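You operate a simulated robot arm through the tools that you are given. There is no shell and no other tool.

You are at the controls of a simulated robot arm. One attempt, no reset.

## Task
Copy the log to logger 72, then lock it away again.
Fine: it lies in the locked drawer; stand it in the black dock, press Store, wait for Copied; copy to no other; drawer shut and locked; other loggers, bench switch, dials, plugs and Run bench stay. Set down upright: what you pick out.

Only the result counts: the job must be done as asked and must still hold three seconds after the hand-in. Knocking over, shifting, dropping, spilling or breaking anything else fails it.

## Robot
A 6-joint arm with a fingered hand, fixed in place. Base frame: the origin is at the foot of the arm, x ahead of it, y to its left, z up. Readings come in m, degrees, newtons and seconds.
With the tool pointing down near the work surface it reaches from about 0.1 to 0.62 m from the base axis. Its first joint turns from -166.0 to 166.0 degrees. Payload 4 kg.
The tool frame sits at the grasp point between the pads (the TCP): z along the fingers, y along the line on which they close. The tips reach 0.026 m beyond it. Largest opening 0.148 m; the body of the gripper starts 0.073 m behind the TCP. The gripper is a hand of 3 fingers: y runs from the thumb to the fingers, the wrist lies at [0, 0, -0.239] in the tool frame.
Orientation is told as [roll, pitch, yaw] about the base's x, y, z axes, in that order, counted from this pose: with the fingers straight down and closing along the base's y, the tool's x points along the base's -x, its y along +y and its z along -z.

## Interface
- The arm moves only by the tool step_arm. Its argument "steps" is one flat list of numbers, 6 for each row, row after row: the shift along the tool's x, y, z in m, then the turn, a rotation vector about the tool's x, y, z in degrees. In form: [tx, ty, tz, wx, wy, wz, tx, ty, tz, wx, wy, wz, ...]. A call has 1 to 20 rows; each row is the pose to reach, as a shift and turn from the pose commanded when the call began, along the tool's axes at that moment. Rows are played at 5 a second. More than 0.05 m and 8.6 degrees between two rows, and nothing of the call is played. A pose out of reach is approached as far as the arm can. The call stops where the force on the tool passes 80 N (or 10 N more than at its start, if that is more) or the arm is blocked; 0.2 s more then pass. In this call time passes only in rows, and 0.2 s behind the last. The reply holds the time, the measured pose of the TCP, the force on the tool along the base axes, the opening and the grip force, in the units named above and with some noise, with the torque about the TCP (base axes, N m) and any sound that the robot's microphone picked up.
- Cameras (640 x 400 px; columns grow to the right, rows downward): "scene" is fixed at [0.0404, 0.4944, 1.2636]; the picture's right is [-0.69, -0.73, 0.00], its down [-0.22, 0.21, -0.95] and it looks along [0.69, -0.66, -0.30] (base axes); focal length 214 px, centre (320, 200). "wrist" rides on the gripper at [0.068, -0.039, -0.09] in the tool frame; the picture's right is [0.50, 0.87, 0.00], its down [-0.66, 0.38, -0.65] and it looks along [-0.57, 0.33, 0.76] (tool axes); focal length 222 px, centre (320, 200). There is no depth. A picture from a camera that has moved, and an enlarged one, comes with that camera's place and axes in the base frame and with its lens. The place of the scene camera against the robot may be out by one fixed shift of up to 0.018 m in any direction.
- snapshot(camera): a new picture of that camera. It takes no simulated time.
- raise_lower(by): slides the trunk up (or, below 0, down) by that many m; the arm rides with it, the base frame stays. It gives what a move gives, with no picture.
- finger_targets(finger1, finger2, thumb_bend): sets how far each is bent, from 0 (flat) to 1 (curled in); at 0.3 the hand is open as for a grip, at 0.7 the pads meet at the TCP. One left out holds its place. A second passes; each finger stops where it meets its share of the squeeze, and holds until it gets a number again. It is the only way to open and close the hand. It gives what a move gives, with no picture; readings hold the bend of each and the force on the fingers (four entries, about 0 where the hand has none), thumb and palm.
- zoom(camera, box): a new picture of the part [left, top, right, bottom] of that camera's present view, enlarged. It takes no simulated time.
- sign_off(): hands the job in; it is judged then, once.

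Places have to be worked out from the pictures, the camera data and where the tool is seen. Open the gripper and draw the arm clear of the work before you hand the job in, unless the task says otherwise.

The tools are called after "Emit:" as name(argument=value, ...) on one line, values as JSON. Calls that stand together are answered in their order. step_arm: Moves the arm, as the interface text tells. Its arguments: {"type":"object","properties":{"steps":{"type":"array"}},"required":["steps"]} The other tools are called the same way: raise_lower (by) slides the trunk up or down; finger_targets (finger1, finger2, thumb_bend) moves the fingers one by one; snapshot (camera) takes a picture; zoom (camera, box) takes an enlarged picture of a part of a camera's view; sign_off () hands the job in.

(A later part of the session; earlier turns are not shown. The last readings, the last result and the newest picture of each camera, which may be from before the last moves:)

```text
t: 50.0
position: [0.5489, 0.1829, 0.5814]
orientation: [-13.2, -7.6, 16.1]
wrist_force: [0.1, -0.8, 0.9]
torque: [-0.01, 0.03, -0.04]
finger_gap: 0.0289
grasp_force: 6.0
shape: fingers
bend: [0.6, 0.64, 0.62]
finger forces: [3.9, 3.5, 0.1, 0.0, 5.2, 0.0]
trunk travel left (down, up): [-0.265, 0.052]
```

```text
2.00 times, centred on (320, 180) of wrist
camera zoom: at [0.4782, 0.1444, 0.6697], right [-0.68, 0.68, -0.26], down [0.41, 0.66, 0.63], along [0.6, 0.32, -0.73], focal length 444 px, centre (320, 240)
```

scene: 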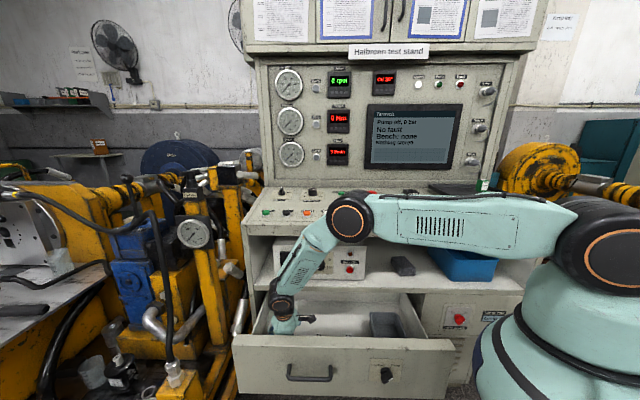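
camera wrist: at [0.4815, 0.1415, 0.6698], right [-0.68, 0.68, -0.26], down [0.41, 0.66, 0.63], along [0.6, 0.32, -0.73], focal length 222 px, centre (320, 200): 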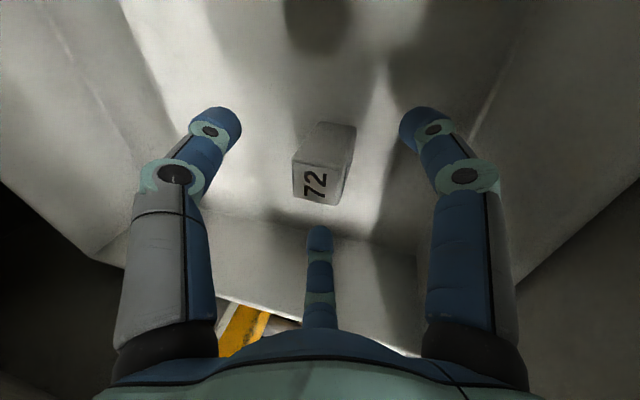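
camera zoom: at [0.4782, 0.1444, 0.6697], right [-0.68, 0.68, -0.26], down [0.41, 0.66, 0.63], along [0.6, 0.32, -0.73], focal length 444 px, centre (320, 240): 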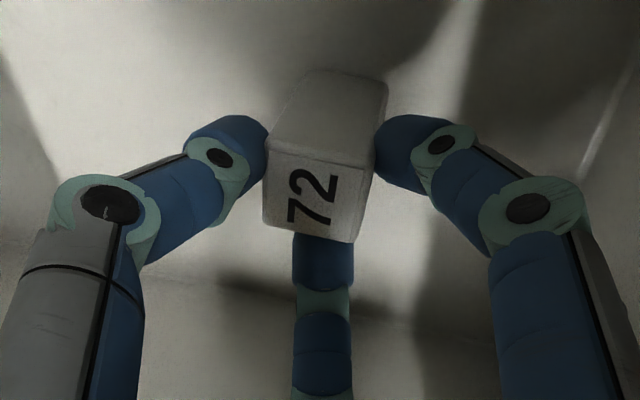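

The logger is held with about 4–5 N per finger. I lift it straight up, easing slightly toward the robot once above the drawer rim.

Emit:
step_arm(steps=[-0.0026, -0.0045, -0.0193, 0, 0, 0, -0.0052, -0.009, -0.0386, 0, 0, 0, -0.0065, -0.0112, -0.0483, 0, 0, 0, -0.0056, -0.0095, -0.0799, 0, 0, 0, -0.001, -0.0018, -0.1237, 0, 0, 0])

Emit:
snapshot(camera="wrist")

Emit:
snapshot(camera="scene")

```text
t: 51.2
position: [0.5259, 0.2053, 0.7006]
orientation: [-13.4, -7.5, 16.0]
wrist_force: [0.8, -0.2, -0.4]
torque: [0.0, -0.02, -0.01]
finger_gap: 0.029
grasp_force: 6.1
shape: fingers
bend: [0.6, 0.64, 0.62]
finger forces: [3.7, 3.5, 0.0, 0.1, 4.9, 0.0]
trunk travel left (down, up): [-0.265, 0.052]
```

```text
taken
camera wrist: at [0.4545, 0.1653, 0.7896], right [-0.68, 0.68, -0.26], down [0.41, 0.66, 0.63], along [0.6, 0.32, -0.73], focal length 222 px, centre (320, 200)
```

wrist: 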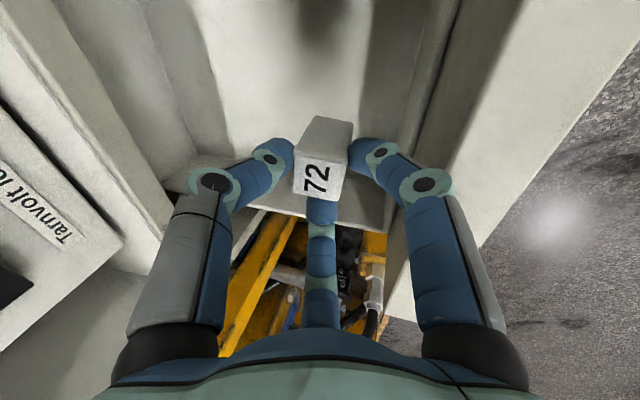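

```text
taken
```

scene: 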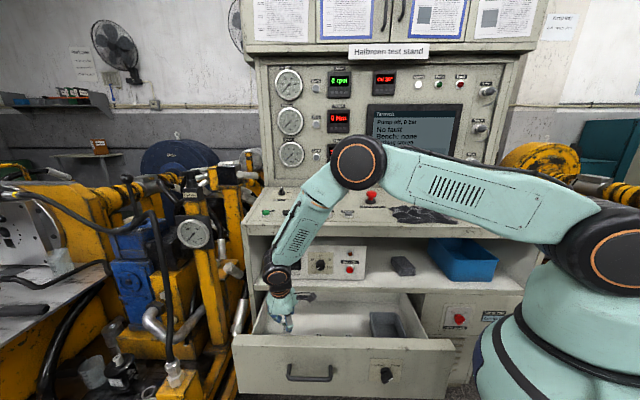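

Logger 72 is held firmly and clear of the drawer. I raise it in front of the bench to about z = 1.2.

Emit:
step_arm(steps=[-0.0042, -0.0073, -0.0409, 0, 0, 0, -0.0084, -0.0145, -0.0818, 0, 0, 0, -0.0126, -0.0218, -0.1227, 0, 0, 0, -0.0167, -0.029, -0.1636, 0, 0, 0, -0.0209, -0.0363, -0.2045, 0, 0, 0, -0.0251, -0.0435, -0.2454, 0, 0, 0, -0.0293, -0.0508, -0.2862, 0, 0, 0, -0.0335, -0.058, -0.3271, 0, 0, 0, -0.0377, -0.0653, -0.368, 0, 0, 0, -0.0418, -0.0725, -0.4089, 0, 0, 0, -0.046, -0.0798, -0.4498, 0, 0, 0, -0.0502, -0.087, -0.4907, 0, 0, 0])

Emit:
snapshot(camera="wrist")

Emit:
snapshot(camera="scene")

```text
t: 53.9
position: [0.502, 0.2292, 1.202]
orientation: [-13.3, -7.7, 16.1]
wrist_force: [1.0, 0.2, -0.8]
torque: [0.01, -0.03, 0.02]
finger_gap: 0.0287
grasp_force: 5.5
shape: fingers
bend: [0.6, 0.64, 0.62]
finger forces: [3.6, 3.0, 0.0, 0.0, 4.7, 0.0]
trunk travel left (down, up): [-0.265, 0.052]
```

```text
taken
camera wrist: at [0.431, 0.1892, 1.2903], right [-0.68, 0.68, -0.26], down [0.41, 0.66, 0.63], along [0.6, 0.32, -0.73], focal length 222 px, centre (320, 200)
```

wrist: 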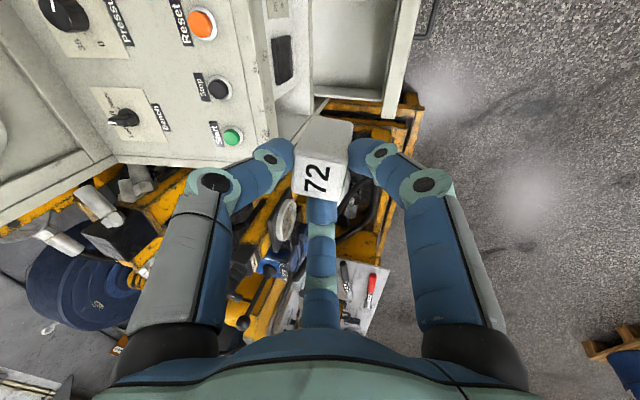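

```text
taken
```

scene: 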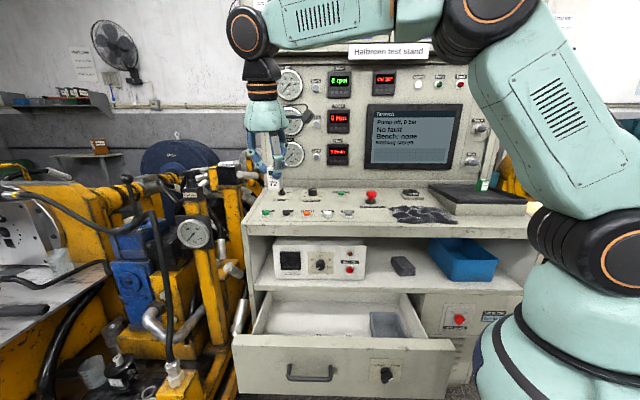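

The logger is at z≈1.2 in front of the bench. I lower the trunk a bit so the elbow stays well below the upper cabinets before swinging over the console to the dock.

Emit:
raise_lower(by=-0.12)

Emit:
step_arm(steps=[-0.0052, -0.009, -0.0386, 0, 0, 0, -0.0103, -0.0179, -0.0773, 0, 0, 0, -0.0155, -0.0269, -0.1159, 0, 0, 0, 0.0023, -0.0657, -0.1093, 0, 0, 0, 0.02, -0.1045, -0.1027, 0, 0, 0, 0.0378, -0.1432, -0.096, 0, 0, 0, 0.0555, -0.182, -0.0894, 0, 0, 0, 0.0733, -0.2208, -0.0828, 0, 0, 0, 0.0911, -0.2596, -0.0762, 0, 0, 0, 0.1088, -0.2984, -0.0696, 0, 0, 0, 0.1266, -0.3371, -0.0629, 0, 0, 0, 0.1443, -0.3759, -0.0563, 0, 0, 0, 0.1621, -0.4147, -0.0497, 0, 0, 0, 0.1799, -0.4535, -0.0431, 0, 0, 0, 0.1976, -0.4923, -0.0365, 0, 0, 0])

Emit:
snapshot(camera="wrist")

Emit:
snapshot(camera="scene")

```text
t: 55.4
position: [0.5028, 0.228, 1.0813]
orientation: [-13.4, -7.7, 16.1]
wrist_force: [0.8, -0.8, -0.3]
torque: [-0.01, 0.01, 0.02]
finger_gap: 0.0288
grasp_force: 5.8
shape: fingers
bend: [0.6, 0.64, 0.62]
finger forces: [3.6, 3.0, 0.0, 0.0, 4.7, 0.1]
trunk travel left (down, up): [-0.145, 0.172]
```

```text
t: 58.5
position: [0.4281, -0.2865, 1.2027]
orientation: [-13.3, -7.7, 16.2]
wrist_force: [0.8, -0.1, 0.0]
torque: [0.03, -0.01, -0.01]
finger_gap: 0.0286
grasp_force: 5.4
shape: fingers
bend: [0.6, 0.64, 0.62]
finger forces: [3.6, 3.0, 0.0, 0.0, 4.6, 0.0]
trunk travel left (down, up): [-0.145, 0.172]
```

```text
taken
camera wrist: at [0.3564, -0.3254, 1.2908], right [-0.68, 0.68, -0.27], down [0.41, 0.66, 0.63], along [0.6, 0.32, -0.73], focal length 222 px, centre (320, 200)
```

wrist: 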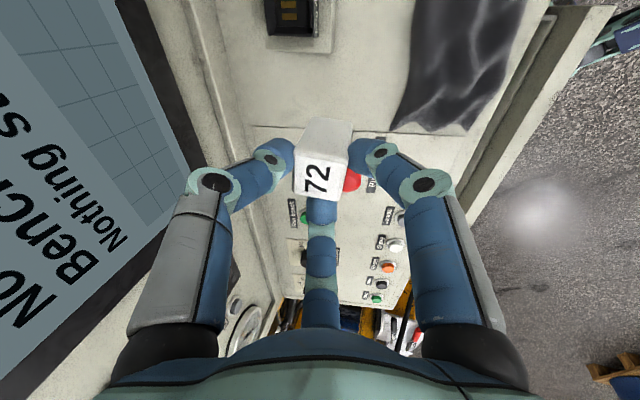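

```text
taken
```

scene: 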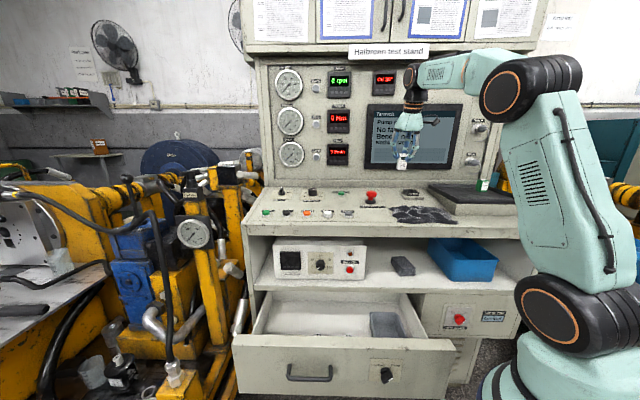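

The dock is visible at the top edge of the wrist view. I zoom there and on the scene view of the dock.

Emit:
zoom(camera="wrist", box=[240, 0, 400, 100])

Emit:
zoom(camera="scene", box=[370, 120, 450, 220])

```text
4.00 times, centred on (320, 50) of wrist
camera zoom: at [0.3564, -0.3254, 1.2908], right [-0.68, 0.68, -0.27], down [0.41, 0.66, 0.63], along [0.6, 0.32, -0.73], focal length 888 px, centre (320, 800)
```

zoom: 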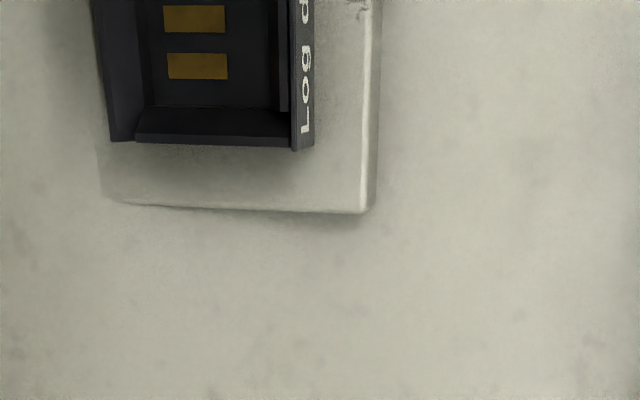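

```text
4.00 times, centred on (410, 170) of scene
camera zoom: at [0.0404, 0.4944, 1.2636], right [-0.69, -0.73, 0.0], down [-0.22, 0.21, -0.95], along [0.69, -0.66, -0.3], focal length 858 px, centre (-40, 320)
```

zoom: 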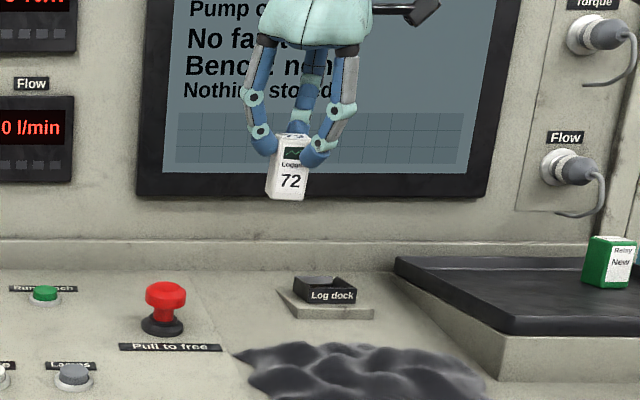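

The dock opening triangulates to a centre near (0.425, −0.400), rim z≈1.032. Before lowering I measure how the logger sits in the hand.

Emit:
zoom(camera="wrist", box=[270, 105, 370, 215])

Emit:
zoom(camera="scene", box=[385, 125, 425, 175])

```text
3.64 times, centred on (320, 160) of wrist
camera zoom: at [0.3564, -0.3254, 1.2908], right [-0.68, 0.68, -0.27], down [0.41, 0.66, 0.63], along [0.6, 0.32, -0.73], focal length 808 px, centre (320, 346)
```

zoom: 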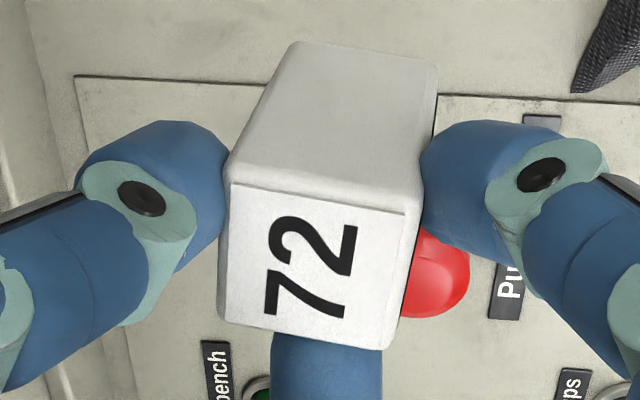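

```text
8.00 times, centred on (405, 150) of scene
camera zoom: at [0.0404, 0.4944, 1.2636], right [-0.69, -0.73, 0.0], down [-0.22, 0.21, -0.95], along [0.69, -0.66, -0.3], focal length 1716 px, centre (-360, 600)
```

zoom: 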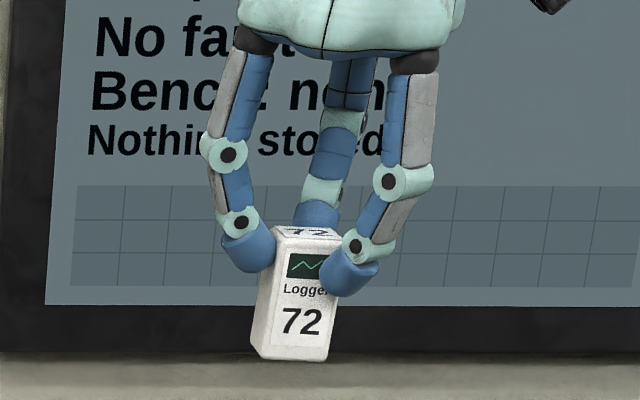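

The logger is held nearly upright (perhaps 3° of roll), its centre about 6 mm to the right of the TCP. I check its tilt with a tighter scene zoom.

Emit:
zoom(camera="scene", box=[386, 150, 418, 172])

```text
16.00 times, centred on (402, 161) of scene
camera zoom: at [0.0404, 0.4944, 1.2636], right [-0.69, -0.73, 0.0], down [-0.22, 0.21, -0.95], along [0.69, -0.66, -0.3], focal length 3432 px, centre (-992, 824)
```

zoom: 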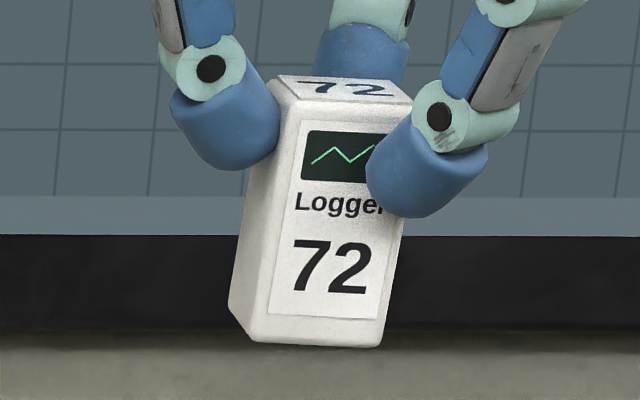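

The tilt is only about 1–2° with a small yaw of a few degrees, which I correct by 4°. I move to a hover over the dock with the logger's bottom about 4 cm above the rim.

Emit:
step_arm(steps=[0.0103, -0.021, 0.0223, -0.13, -0.22, -0.97, 0.0206, -0.0421, 0.0447, -0.26, -0.45, -1.93, 0.0308, -0.0631, 0.067, -0.39, -0.67, -2.9, 0.0411, -0.0841, 0.0893, -0.52, -0.9, -3.86])

Emit:
snapshot(camera="wrist")

Emit:
zoom(camera="scene", box=[370, 150, 450, 210])

Emit:
zoom(camera="wrist", box=[240, 80, 400, 220])

```text
t: 59.5
position: [0.4238, -0.3889, 1.1306]
orientation: [-13.3, -7.5, 20.1]
wrist_force: [0.6, 0.4, -0.4]
torque: [0.04, 0.02, 0.0]
finger_gap: 0.0286
grasp_force: 5.9
shape: fingers
bend: [0.6, 0.64, 0.62]
finger forces: [3.6, 3.0, 0.0, 0.1, 4.6, 0.1]
trunk travel left (down, up): [-0.145, 0.172]
```

```text
taken
camera wrist: at [0.3551, -0.4327, 1.2184], right [-0.73, 0.63, -0.26], down [0.36, 0.69, 0.63], along [0.58, 0.36, -0.73], focal length 222 px, centre (320, 200)
```

wrist: 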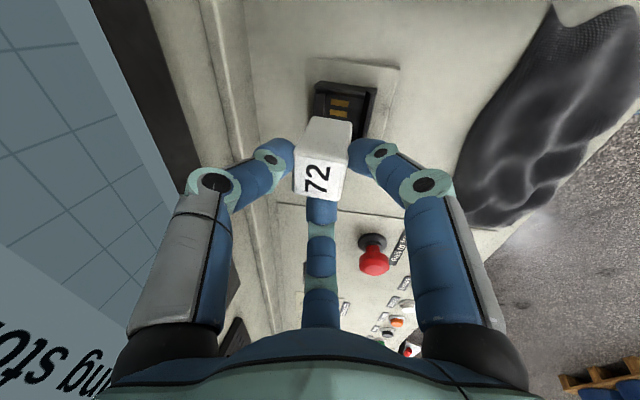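

```text
6.67 times, centred on (410, 180) of scene
camera zoom: at [0.0404, 0.4944, 1.2636], right [-0.69, -0.73, 0.0], down [-0.22, 0.21, -0.95], along [0.69, -0.66, -0.3], focal length 1430 px, centre (-280, 333)
```

zoom: 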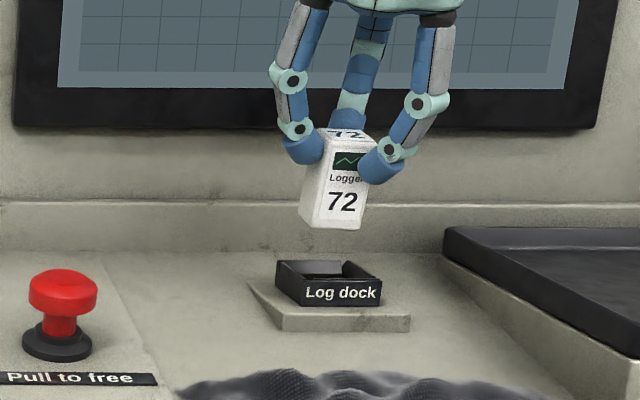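

```text
2.86 times, centred on (320, 150) of wrist
camera zoom: at [0.3551, -0.4327, 1.2184], right [-0.73, 0.63, -0.26], down [0.36, 0.69, 0.63], along [0.58, 0.36, -0.73], focal length 635 px, centre (320, 343)
```

zoom: 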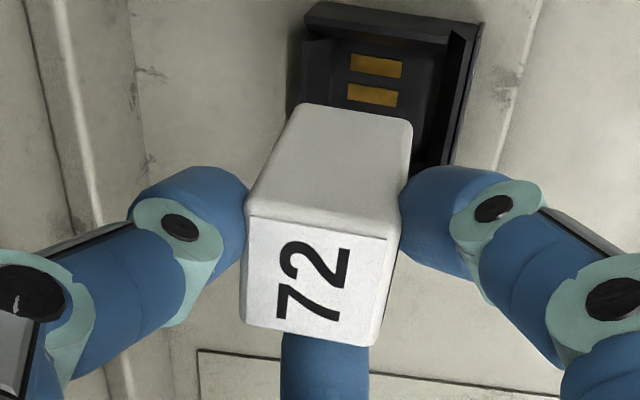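

The logger's top is centred over the dock but its bottom leans about 4° to the left. I roll the hand 4° to straighten it and nudge 3 mm toward the dock centre.

Emit:
step_arm(steps=[0.0002, -0.0033, 0.0007, 1.69, 3.48, -1.03])

Emit:
zoom(camera="scene", box=[386, 160, 434, 200])

Emit:
zoom(camera="wrist", box=[240, 80, 400, 220])

```text
t: 60.0
position: [0.4256, -0.393, 1.1303]
orientation: [-15.0, -4.0, 20.2]
wrist_force: [-0.5, 0.7, -0.6]
torque: [-0.01, -0.03, -0.02]
finger_gap: 0.0283
grasp_force: 5.5
shape: fingers
bend: [0.6, 0.64, 0.62]
finger forces: [3.6, 3.0, 0.0, 0.0, 4.7, 0.1]
trunk travel left (down, up): [-0.145, 0.172]
```

```text
10.00 times, centred on (410, 180) of scene
camera zoom: at [0.0404, 0.4944, 1.2636], right [-0.69, -0.73, 0.0], down [-0.22, 0.21, -0.95], along [0.69, -0.66, -0.3], focal length 2145 px, centre (-580, 400)
```

zoom: 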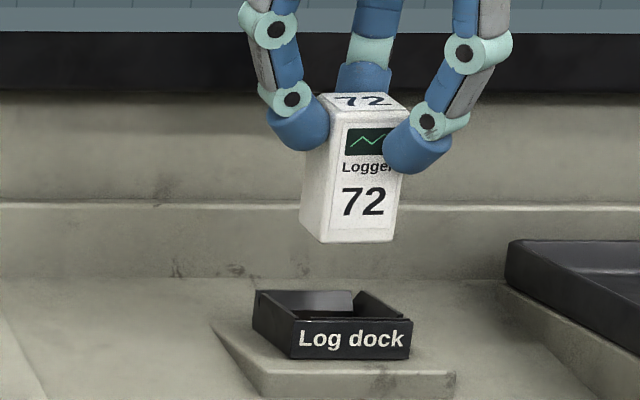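

```text
2.86 times, centred on (320, 150) of wrist
camera zoom: at [0.3608, -0.432, 1.2233], right [-0.74, 0.62, -0.26], down [0.39, 0.72, 0.58], along [0.54, 0.33, -0.77], focal length 635 px, centre (320, 343)
```

zoom: 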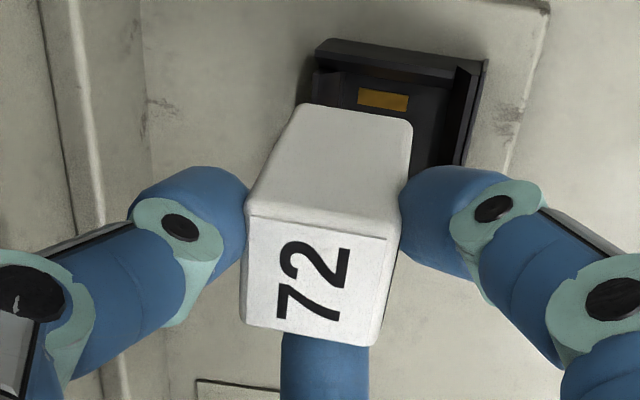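

Now the logger looks plumb and centred over the dock. I lower it 0.035 m to just about rim level and check again.

Emit:
step_arm(steps=[0.0012, 0.0045, 0.0169, 0, 0, 0, 0.0023, 0.0089, 0.0338, 0, 0, 0])

Emit:
zoom(camera="scene", box=[386, 165, 434, 205])

Emit:
zoom(camera="wrist", box=[240, 80, 400, 220])

```text
t: 60.5
position: [0.4257, -0.3933, 1.0971]
orientation: [-15.2, -4.0, 20.2]
wrist_force: [-1.5, 0.2, 1.1]
torque: [0.05, 0.06, 0.02]
finger_gap: 0.0285
grasp_force: 5.7
shape: fingers
bend: [0.6, 0.64, 0.62]
finger forces: [4.3, 3.3, 0.1, 0.0, 4.6, 0.1]
trunk travel left (down, up): [-0.145, 0.172]
```

```text
10.00 times, centred on (410, 185) of scene
camera zoom: at [0.0404, 0.4944, 1.2636], right [-0.69, -0.73, 0.0], down [-0.22, 0.21, -0.95], along [0.69, -0.66, -0.3], focal length 2145 px, centre (-580, 350)
```

zoom: 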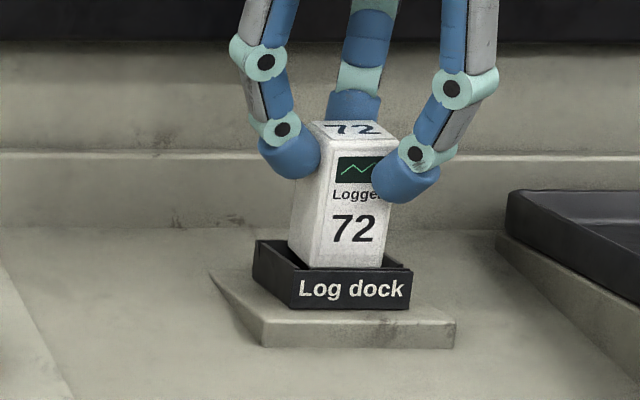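

```text
2.86 times, centred on (320, 150) of wrist
camera zoom: at [0.3611, -0.4327, 1.1896], right [-0.74, 0.62, -0.26], down [0.39, 0.72, 0.58], along [0.54, 0.33, -0.77], focal length 635 px, centre (320, 343)
```

zoom: 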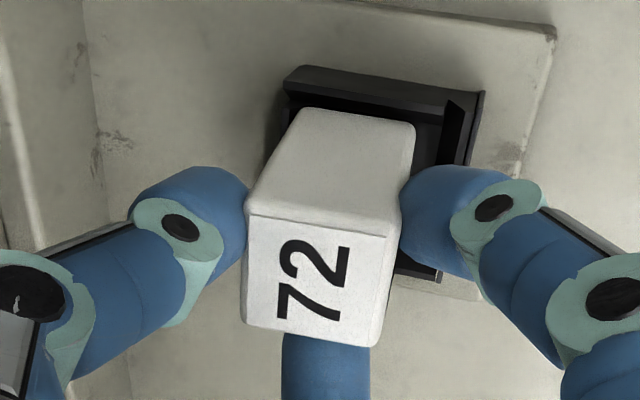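

The bottom is at rim level, but it sits about 5 mm too near the back wall and 3 mm left. I lift 8 mm, shift to centre, and lower again 18 mm into the dock.

Emit:
step_arm(steps=[-0.0005, -0.002, -0.0077, 0, 0, 0, 0.0044, 0.0011, -0.0088, 0, 0, 0, 0.005, 0.0033, -0.0002, 0, 0, 0, 0.0056, 0.0056, 0.0085, 0, 0, 0])

Emit:
zoom(camera="scene", box=[386, 165, 434, 205])

Emit:
zoom(camera="wrist", box=[240, 80, 400, 220])

```text
t: 61.5
position: [0.4193, -0.3929, 1.0863]
orientation: [-15.0, -3.9, 20.2]
wrist_force: [2.1, 1.2, 6.9]
torque: [-0.04, -0.01, -0.02]
finger_gap: 0.0282
grasp_force: 7.8
shape: fingers
bend: [0.62, 0.65, 0.62]
finger forces: [6.1, 2.9, 0.1, 0.0, 6.0, 0.1]
trunk travel left (down, up): [-0.145, 0.172]
```

```text
10.00 times, centred on (410, 185) of scene
camera zoom: at [0.0404, 0.4944, 1.2636], right [-0.69, -0.73, 0.0], down [-0.22, 0.21, -0.95], along [0.69, -0.66, -0.3], focal length 2145 px, centre (-580, 350)
```

zoom: 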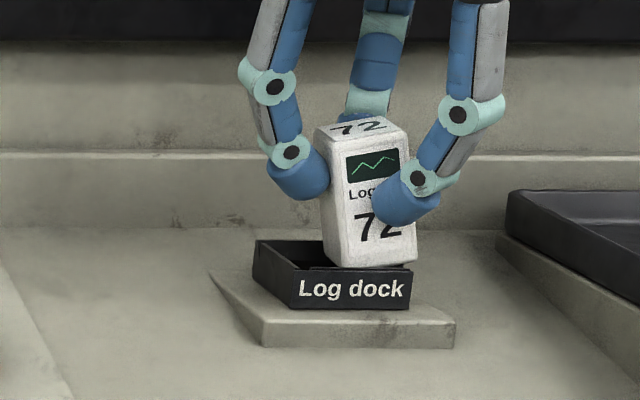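

```text
2.86 times, centred on (320, 150) of wrist
camera zoom: at [0.3556, -0.4316, 1.1801], right [-0.74, 0.62, -0.26], down [0.39, 0.72, 0.58], along [0.54, 0.33, -0.77], focal length 635 px, centre (320, 343)
```

zoom: 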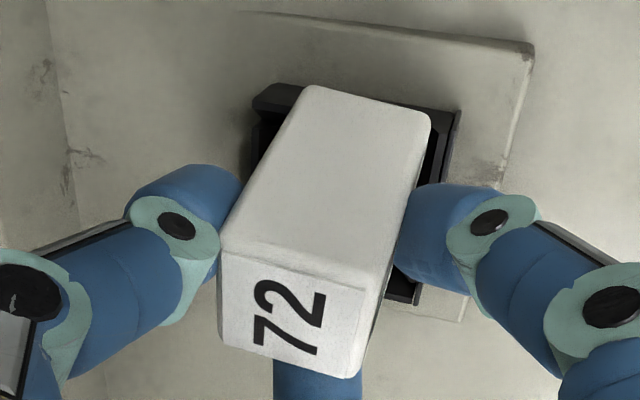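

The logger caught the right rim: it got tilted about 12° in the grip (force 7 N only). I lift it back out 25 mm and re-examine.

Emit:
step_arm(steps=[-0.0008, -0.0032, -0.0121, 0, 0, 0, -0.0017, -0.0064, -0.0241, 0, 0, 0])

Emit:
zoom(camera="scene", box=[386, 160, 434, 200])

Emit:
zoom(camera="wrist", box=[240, 80, 400, 220])

```text
t: 62.1
position: [0.42, -0.3922, 1.1108]
orientation: [-15.0, -4.0, 20.2]
wrist_force: [-0.1, 0.0, 0.1]
torque: [0.02, -0.01, 0.01]
finger_gap: 0.0283
grasp_force: 5.5
shape: fingers
bend: [0.61, 0.65, 0.62]
finger forces: [4.2, 2.2, 0.0, 0.0, 5.0, 0.0]
trunk travel left (down, up): [-0.145, 0.172]
```

```text
10.00 times, centred on (410, 180) of scene
camera zoom: at [0.0404, 0.4944, 1.2636], right [-0.69, -0.73, 0.0], down [-0.22, 0.21, -0.95], along [0.69, -0.66, -0.3], focal length 2145 px, centre (-580, 400)
```

zoom: 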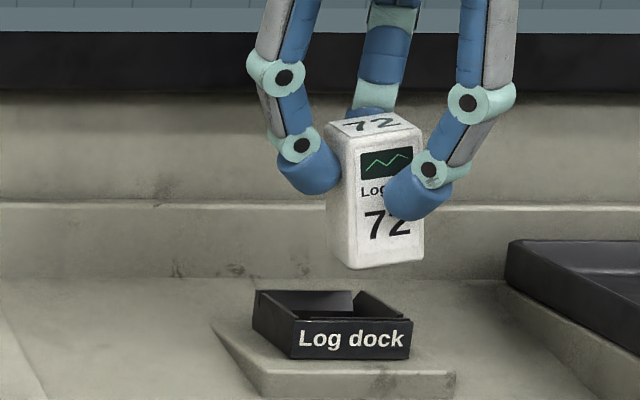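

```text
2.86 times, centred on (320, 150) of wrist
camera zoom: at [0.3559, -0.4325, 1.2043], right [-0.74, 0.62, -0.26], down [0.39, 0.71, 0.58], along [0.54, 0.33, -0.77], focal length 635 px, centre (320, 343)
```

zoom: 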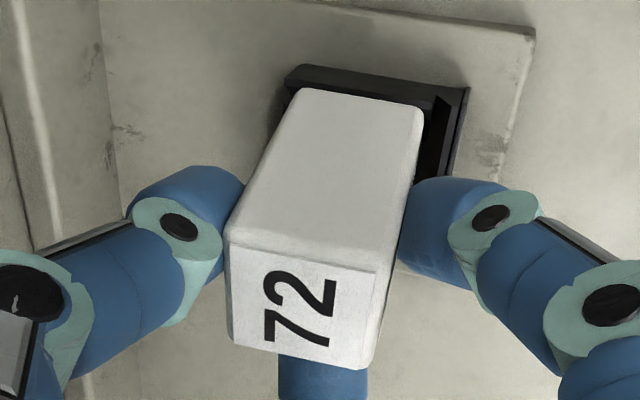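

The logger rolled about 10° in the grip (bottom to the right). I roll the hand −10° to make it plumb again, with a 2 mm shift left, staying above the dock.

Emit:
step_arm(steps=[-0.0009, 0.0005, 0, -2.1, -4.35, 1.29, -0.0018, 0.0009, -0.0001, -4.21, -8.7, 2.58])

Emit:
zoom(camera="scene", box=[386, 160, 434, 200])

Emit:
zoom(camera="wrist", box=[240, 80, 400, 220])

```text
t: 62.8
position: [0.4195, -0.3921, 1.112]
orientation: [-10.7, -13.1, 19.6]
wrist_force: [0.2, -0.5, -0.7]
torque: [0.02, 0.01, 0.02]
finger_gap: 0.0286
grasp_force: 5.5
shape: fingers
bend: [0.61, 0.65, 0.62]
finger forces: [4.2, 2.1, 0.0, 0.1, 5.0, 0.1]
trunk travel left (down, up): [-0.145, 0.172]
```

```text
10.00 times, centred on (410, 180) of scene
camera zoom: at [0.0404, 0.4944, 1.2636], right [-0.69, -0.73, 0.0], down [-0.22, 0.21, -0.95], along [0.69, -0.66, -0.3], focal length 2145 px, centre (-580, 400)
```

zoom: 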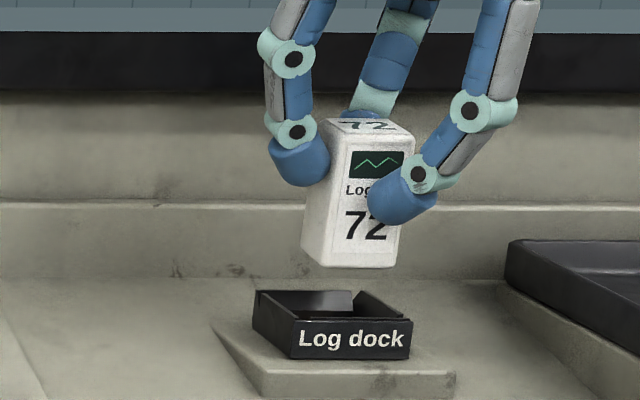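

```text
2.86 times, centred on (320, 150) of wrist
camera zoom: at [0.3461, -0.4418, 1.1903], right [-0.71, 0.65, -0.27], down [0.31, 0.64, 0.71], along [0.63, 0.42, -0.65], focal length 635 px, centre (320, 343)
```

zoom: 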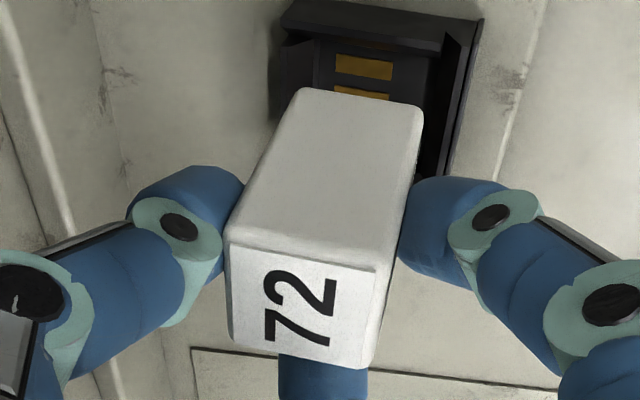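

Plumb again and centred within about 2 mm. I shift 2 mm left and lower 28 mm so the bottom enters the dock by about 5 mm.

Emit:
step_arm(steps=[-0.0021, 0.0001, 0.0005, 0, 0, 0, 0.001, 0.0026, 0.0139, 0, 0, 0, 0.0041, 0.0051, 0.0273, 0, 0, 0])

Emit:
zoom(camera="scene", box=[386, 165, 434, 205])

Emit:
zoom(camera="wrist", box=[240, 80, 400, 220])

```text
t: 63.5
position: [0.4244, -0.3904, 1.0831]
orientation: [-10.8, -13.0, 19.5]
wrist_force: [0.2, -0.4, -0.4]
torque: [0.01, 0.01, 0.01]
finger_gap: 0.0284
grasp_force: 5.9
shape: fingers
bend: [0.61, 0.65, 0.62]
finger forces: [4.2, 2.1, 0.1, 0.0, 5.1, 0.1]
trunk travel left (down, up): [-0.145, 0.172]
```

```text
10.00 times, centred on (410, 185) of scene
camera zoom: at [0.0404, 0.4944, 1.2636], right [-0.69, -0.73, 0.0], down [-0.22, 0.21, -0.95], along [0.69, -0.66, -0.3], focal length 2145 px, centre (-580, 350)
```

zoom: 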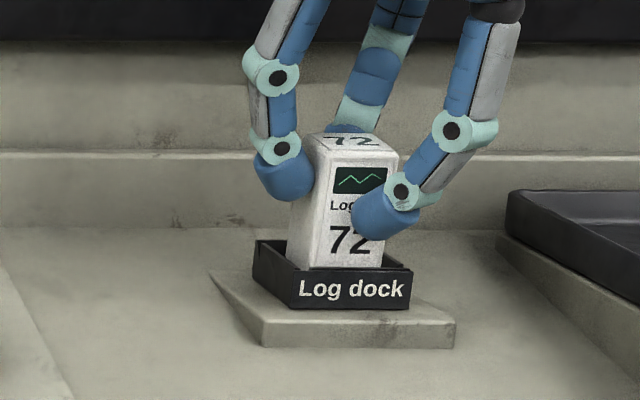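

```text
2.86 times, centred on (320, 150) of wrist
camera zoom: at [0.3489, -0.441, 1.1622], right [-0.71, 0.65, -0.27], down [0.31, 0.64, 0.7], along [0.63, 0.42, -0.66], focal length 635 px, centre (320, 343)
```

zoom: 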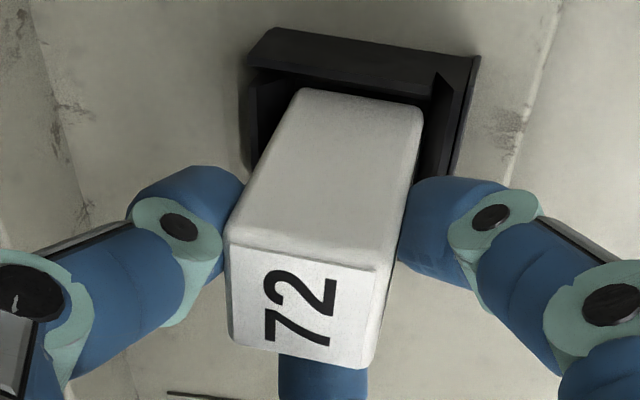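

It is inside the dock opening with gaps all around and no force. I lower 9 mm more in small steps, watching the force.

Emit:
step_arm(steps=[0.0007, 0.0005, 0.0029, 0, 0, 0, 0.0013, 0.0011, 0.0058, 0, 0, 0, 0.002, 0.0016, 0.0086, 0, 0, 0])

Emit:
zoom(camera="scene", box=[386, 165, 434, 205])

```text
t: 64.3
position: [0.4236, -0.391, 1.0762]
orientation: [-11.0, -13.2, 19.7]
wrist_force: [3.3, -2.5, 10.7]
torque: [-0.16, -0.05, 0.04]
finger_gap: 0.0284
grasp_force: 8.0
shape: fingers
bend: [0.62, 0.66, 0.62]
finger forces: [5.3, 2.4, 0.1, 0.0, 8.6, 0.0]
trunk travel left (down, up): [-0.145, 0.172]
```

```text
10.00 times, centred on (410, 185) of scene
camera zoom: at [0.0404, 0.4944, 1.2636], right [-0.69, -0.73, 0.0], down [-0.22, 0.21, -0.95], along [0.69, -0.66, -0.3], focal length 2145 px, centre (-580, 350)
```

zoom: 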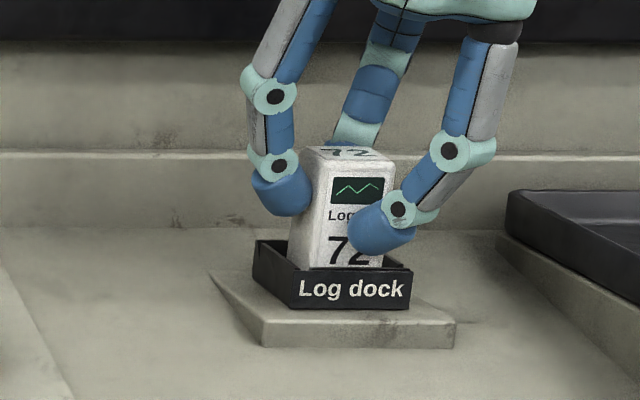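

Contact at 10.7 N: the logger stands on the dock floor, upright. I ease up 1 mm and open the fingers a little to release it.

Emit:
step_arm(steps=[-0.0002, -0.0002, -0.001, 0, 0, 0])

Emit:
finger_targets(finger1=0.54, finger2=0.57, thumb_bend=0.54)

Emit:
zoom(camera="scene", box=[386, 165, 434, 205])

Emit:
zoom(camera="wrist", box=[220, 60, 420, 240])

```text
t: 64.8
position: [0.4224, -0.391, 1.0753]
orientation: [-10.8, -13.2, 19.5]
wrist_force: [3.0, -1.7, 11.2]
torque: [-0.12, -0.03, 0.04]
finger_gap: 0.0281
grasp_force: 7.6
shape: fingers
bend: [0.62, 0.66, 0.62]
finger forces: [5.1, 2.4, 0.0, 0.0, 8.7, 0.1]
trunk travel left (down, up): [-0.145, 0.172]
```

```text
t: 65.8
position: [0.4241, -0.3913, 1.0743]
orientation: [-10.8, -13.1, 19.6]
wrist_force: [-0.4, -0.1, -0.6]
torque: [-0.02, 0.03, 0.01]
finger_gap: 0.0485
grasp_force: 0.1
shape: fingers
bend: [0.54, 0.56, 0.54]
finger forces: [0.0, 0.1, 0.0, 0.0, 0.0, 0.1]
trunk travel left (down, up): [-0.145, 0.172]
```

```text
10.00 times, centred on (410, 185) of scene
camera zoom: at [0.0404, 0.4944, 1.2636], right [-0.69, -0.73, 0.0], down [-0.22, 0.21, -0.95], along [0.69, -0.66, -0.3], focal length 2145 px, centre (-580, 350)
```

zoom: 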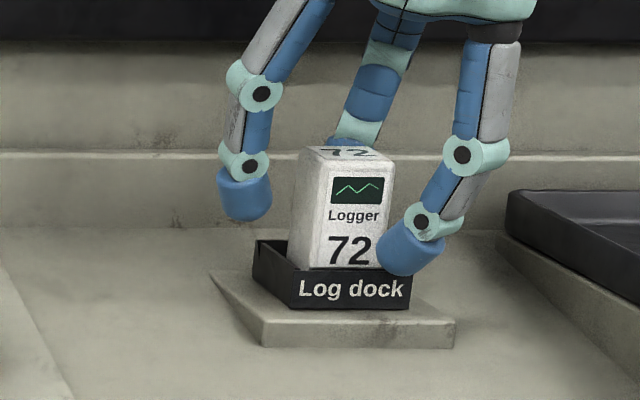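

```text
2.22 times, centred on (320, 150) of wrist
camera zoom: at [0.3487, -0.4413, 1.1539], right [-0.71, 0.65, -0.27], down [0.31, 0.64, 0.7], along [0.63, 0.42, -0.66], focal length 494 px, centre (320, 311)
```

zoom: 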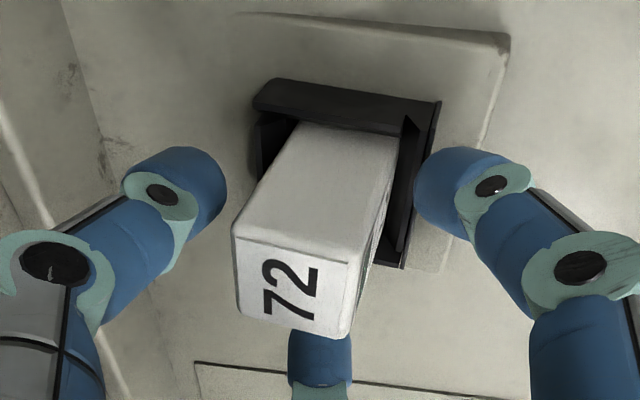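

The logger stands upright in the dock, fully released. I lift the hand straight up 0.09 m clear of it.

Emit:
step_arm(steps=[-0.0044, -0.0035, -0.0192, 0, 0, 0, -0.0111, -0.0088, -0.0479, 0, 0, 0, -0.02, -0.0159, -0.0863, 0, 0, 0])

Emit:
snapshot(camera="scene")

Emit:
zoom(camera="scene", box=[386, 165, 434, 205])

Emit:
zoom(camera="scene", box=[360, 90, 480, 180])

Emit:
snapshot(camera="wrist")

```text
t: 66.5
position: [0.422, -0.3902, 1.1651]
orientation: [-10.8, -13.0, 19.6]
wrist_force: [-0.4, -0.1, 0.2]
torque: [0.03, 0.01, 0.02]
finger_gap: 0.0485
grasp_force: 0.1
shape: fingers
bend: [0.54, 0.56, 0.54]
finger forces: [0.1, 0.1, 0.0, 0.0, 0.1, 0.0]
trunk travel left (down, up): [-0.145, 0.172]
```

```text
taken
```

scene: 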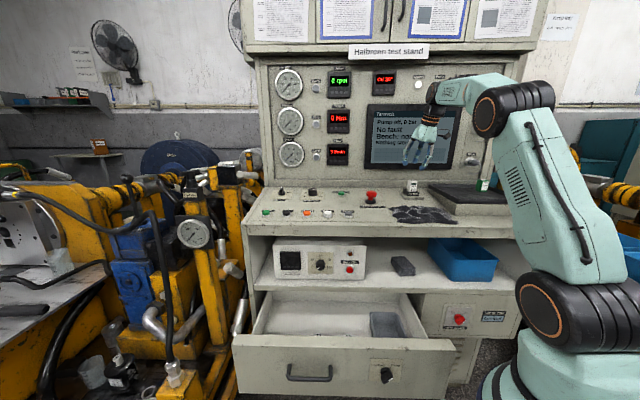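

```text
10.00 times, centred on (410, 185) of scene
camera zoom: at [0.0404, 0.4944, 1.2636], right [-0.69, -0.73, 0.0], down [-0.22, 0.21, -0.95], along [0.69, -0.66, -0.3], focal length 2145 px, centre (-580, 350)
```

zoom: 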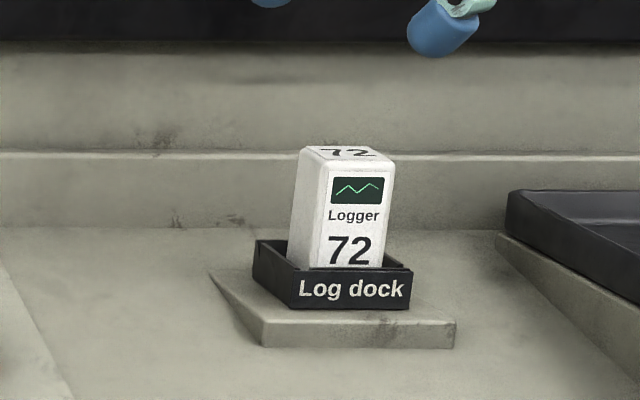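

```text
4.44 times, centred on (420, 135) of scene
camera zoom: at [0.0404, 0.4944, 1.2636], right [-0.69, -0.73, 0.0], down [-0.22, 0.21, -0.95], along [0.69, -0.66, -0.3], focal length 953 px, centre (-124, 489)
```

zoom: 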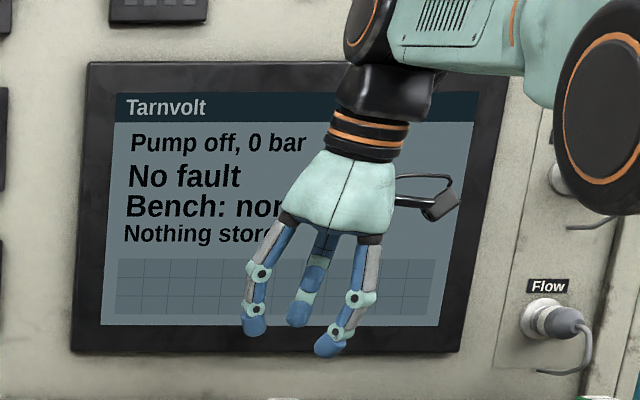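

```text
taken
camera wrist: at [0.3484, -0.4412, 1.2448], right [-0.71, 0.65, -0.27], down [0.31, 0.64, 0.7], along [0.63, 0.42, -0.66], focal length 222 px, centre (320, 200)
```

wrist: 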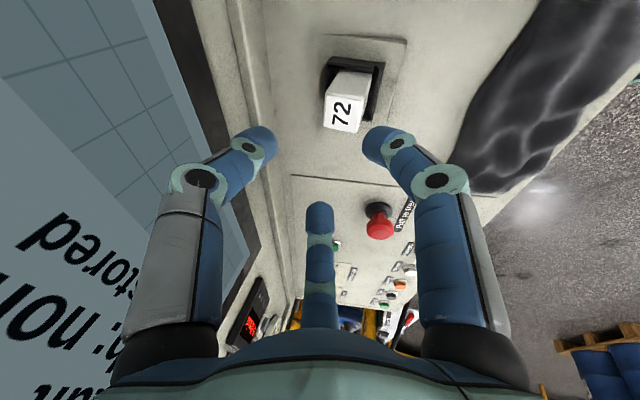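

Logger 72 stands squarely in the dock; screen still says "Nothing stored". Now I close the fingers to a point and move, tool straight down, over the white Store button (est. (0.54, 0.0)).

Emit:
finger_targets(finger1=0.7, finger2=0.7, thumb_bend=0.7)

Emit:
step_arm(steps=[-0.0232, 0.0336, 0.0007, -1.03, 1.29, 0, -0.0463, 0.0671, 0.0015, -2.06, 2.58, 0, -0.0695, 0.1007, 0.0022, -3.08, 3.87, 0, -0.0926, 0.1343, 0.0029, -4.11, 5.16, 0, -0.1158, 0.1679, 0.0037, -5.14, 6.46, 0, -0.1389, 0.2014, 0.0044, -6.17, 7.75, 0, -0.1621, 0.235, 0.0051, -7.2, 9.04, 0, -0.1852, 0.2686, 0.0058, -8.22, 10.33, 0, -0.2084, 0.3021, 0.0066, -9.25, 11.62, 0, -0.2315, 0.3357, 0.0073, -10.28, 12.91, 0])

Emit:
snapshot(camera="wrist")

Emit:
snapshot(camera="scene")

```text
t: 67.5
position: [0.4234, -0.392, 1.1644]
orientation: [-10.8, -13.1, 19.6]
wrist_force: [0.1, -0.8, 0.2]
torque: [-0.02, -0.03, 0.02]
finger_gap: 0.0001
grasp_force: 0.1
shape: fingers
bend: [0.69, 0.7, 0.7]
finger forces: [0.0, 0.0, 0.0, 0.0, 0.0, 0.0]
trunk travel left (down, up): [-0.145, 0.172]
```

```text
t: 69.8
position: [0.5406, 0.0004, 1.1498]
orientation: [-0.4, -0.1, 18.5]
wrist_force: [0.6, 0.1, -0.2]
torque: [-0.04, 0.0, 0.01]
finger_gap: 0.0003
grasp_force: 0.1
shape: fingers
bend: [0.69, 0.7, 0.7]
finger forces: [0.0, 0.0, 0.0, 0.1, 0.1, 0.1]
trunk travel left (down, up): [-0.145, 0.172]
```

```text
taken
camera wrist: at [0.4894, -0.0575, 1.2402], right [-0.75, 0.66, -0.01], down [0.5, 0.57, 0.65], along [0.44, 0.49, -0.76], focal length 222 px, centre (320, 200)
```

wrist: 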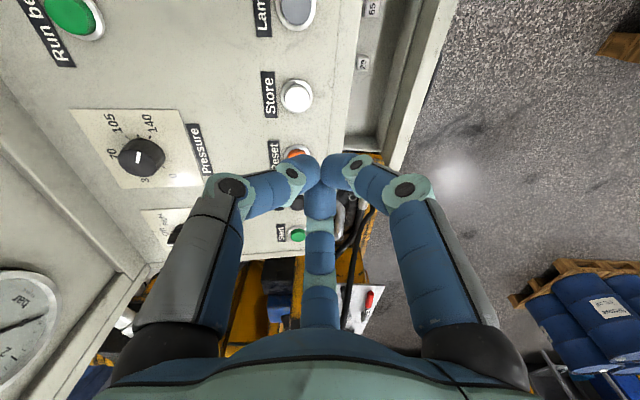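

```text
taken
```

scene: 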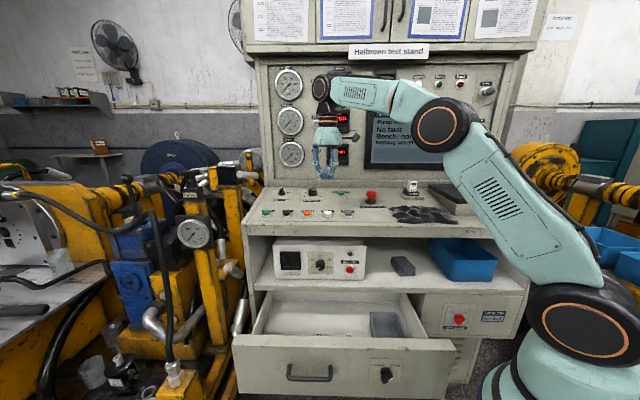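

The Store button is plainly visible. I zoom in to fix its position, then align above it.

Emit:
zoom(camera="wrist", box=[240, 50, 360, 150])

Emit:
zoom(camera="scene", box=[290, 180, 370, 230])

```text
4.00 times, centred on (300, 100) of wrist
camera zoom: at [0.4894, -0.0575, 1.2402], right [-0.75, 0.66, -0.01], down [0.5, 0.57, 0.65], along [0.44, 0.49, -0.76], focal length 888 px, centre (400, 600)
```

zoom: 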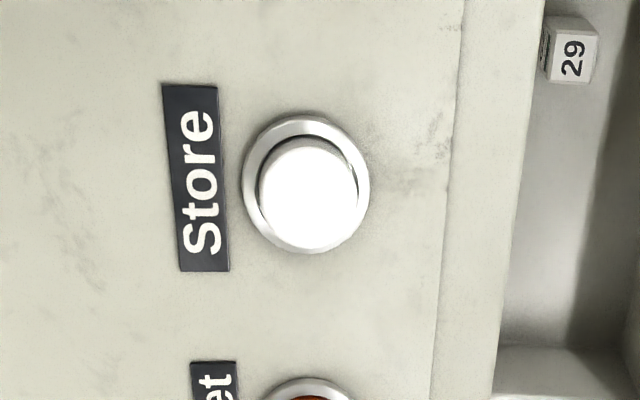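

```text
8.00 times, centred on (330, 205) of scene
camera zoom: at [0.0404, 0.4944, 1.2636], right [-0.69, -0.73, 0.0], down [-0.22, 0.21, -0.95], along [0.69, -0.66, -0.3], focal length 1716 px, centre (240, 160)
```

zoom: 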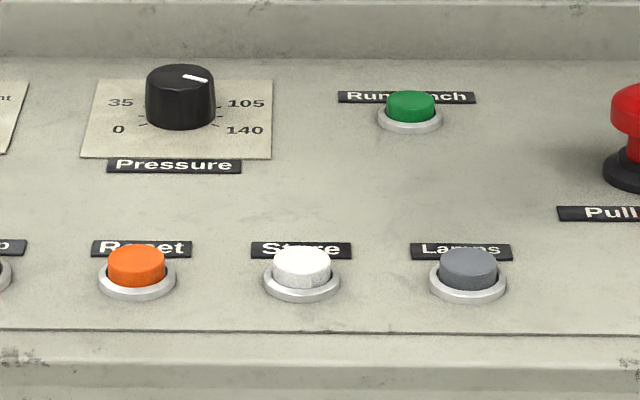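

Store's cap top is at about (0.555, −0.020, 0.999). I align over it and come down to about 3.5 cm above.

Emit:
step_arm(steps=[-0.0075, -0.0234, 0, 0, 0, 0, -0.0075, -0.0234, 0.045, 0, 0, 0, -0.0075, -0.0234, 0.09, 0, 0, 0])

Emit:
snapshot(camera="wrist")

Emit:
zoom(camera="scene", box=[290, 180, 370, 230])

```text
t: 70.5
position: [0.5553, -0.0203, 1.0608]
orientation: [-0.3, -0.2, 18.4]
wrist_force: [0.4, 0.5, -0.1]
torque: [0.01, 0.03, 0.01]
finger_gap: 0.0006
grasp_force: 0.0
shape: fingers
bend: [0.69, 0.7, 0.7]
finger forces: [0.0, 0.0, 0.0, 0.1, 0.1, 0.0]
trunk travel left (down, up): [-0.145, 0.172]
```

```text
taken
camera wrist: at [0.5039, -0.0795, 1.1518], right [-0.75, 0.66, -0.01], down [0.5, 0.57, 0.65], along [0.44, 0.49, -0.76], focal length 222 px, centre (320, 200)
```

wrist: 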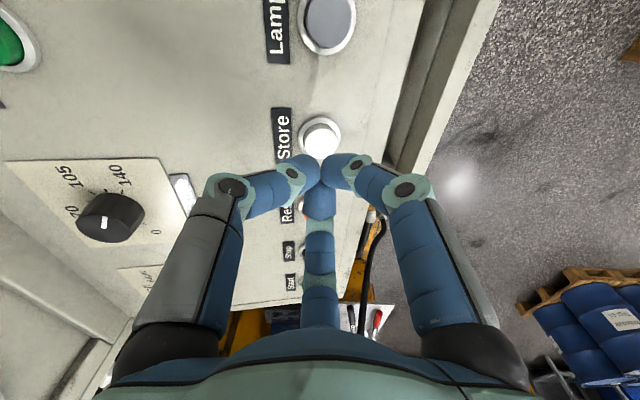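

```text
8.00 times, centred on (330, 205) of scene
camera zoom: at [0.0404, 0.4944, 1.2636], right [-0.69, -0.73, 0.0], down [-0.22, 0.21, -0.95], along [0.69, -0.66, -0.3], focal length 1716 px, centre (240, 160)
```

zoom: 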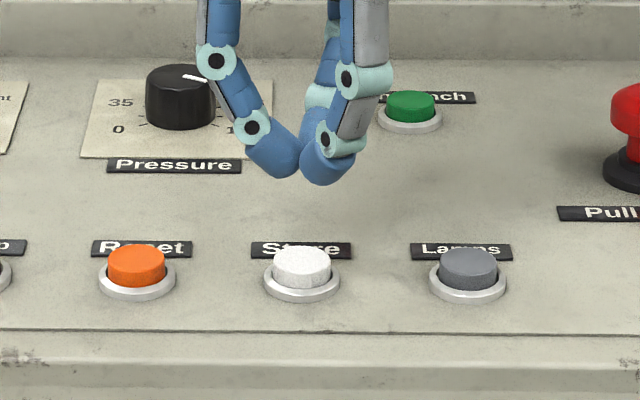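

The closed tips hang right above Store (tip z≈1.035). I descend: first to just about touching, in small final steps.

Emit:
step_arm(steps=[0, 0, 0.018, 0, 0, 0, 0, 0, 0.03, 0, 0, 0, 0, 0, 0.035, 0, 0, 0, 0, 0, 0.038, 0, 0, 0])

Emit:
zoom(camera="scene", box=[290, 180, 370, 230])

Emit:
zoom(camera="scene", box=[360, 90, 480, 180])

```text
t: 71.5
position: [0.5548, -0.0215, 1.0233]
orientation: [-0.2, -0.2, 18.4]
wrist_force: [-0.1, 0.9, 0.2]
torque: [0.0, 0.0, 0.03]
finger_gap: 0.0005
grasp_force: 0.2
shape: fingers
bend: [0.69, 0.7, 0.7]
finger forces: [0.0, 0.0, 0.0, 0.0, 0.9, 0.1]
trunk travel left (down, up): [-0.145, 0.172]
```

```text
8.00 times, centred on (330, 205) of scene
camera zoom: at [0.0404, 0.4944, 1.2636], right [-0.69, -0.73, 0.0], down [-0.22, 0.21, -0.95], along [0.69, -0.66, -0.3], focal length 1716 px, centre (240, 160)
```

zoom: 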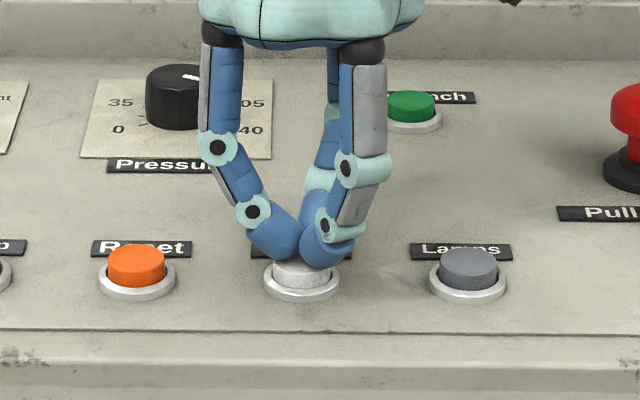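

```text
4.44 times, centred on (420, 135) of scene
camera zoom: at [0.0404, 0.4944, 1.2636], right [-0.69, -0.73, 0.0], down [-0.22, 0.21, -0.95], along [0.69, -0.66, -0.3], focal length 953 px, centre (-124, 489)
```

zoom: 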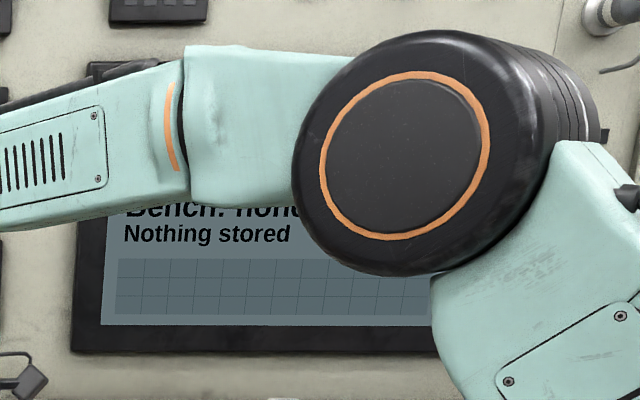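

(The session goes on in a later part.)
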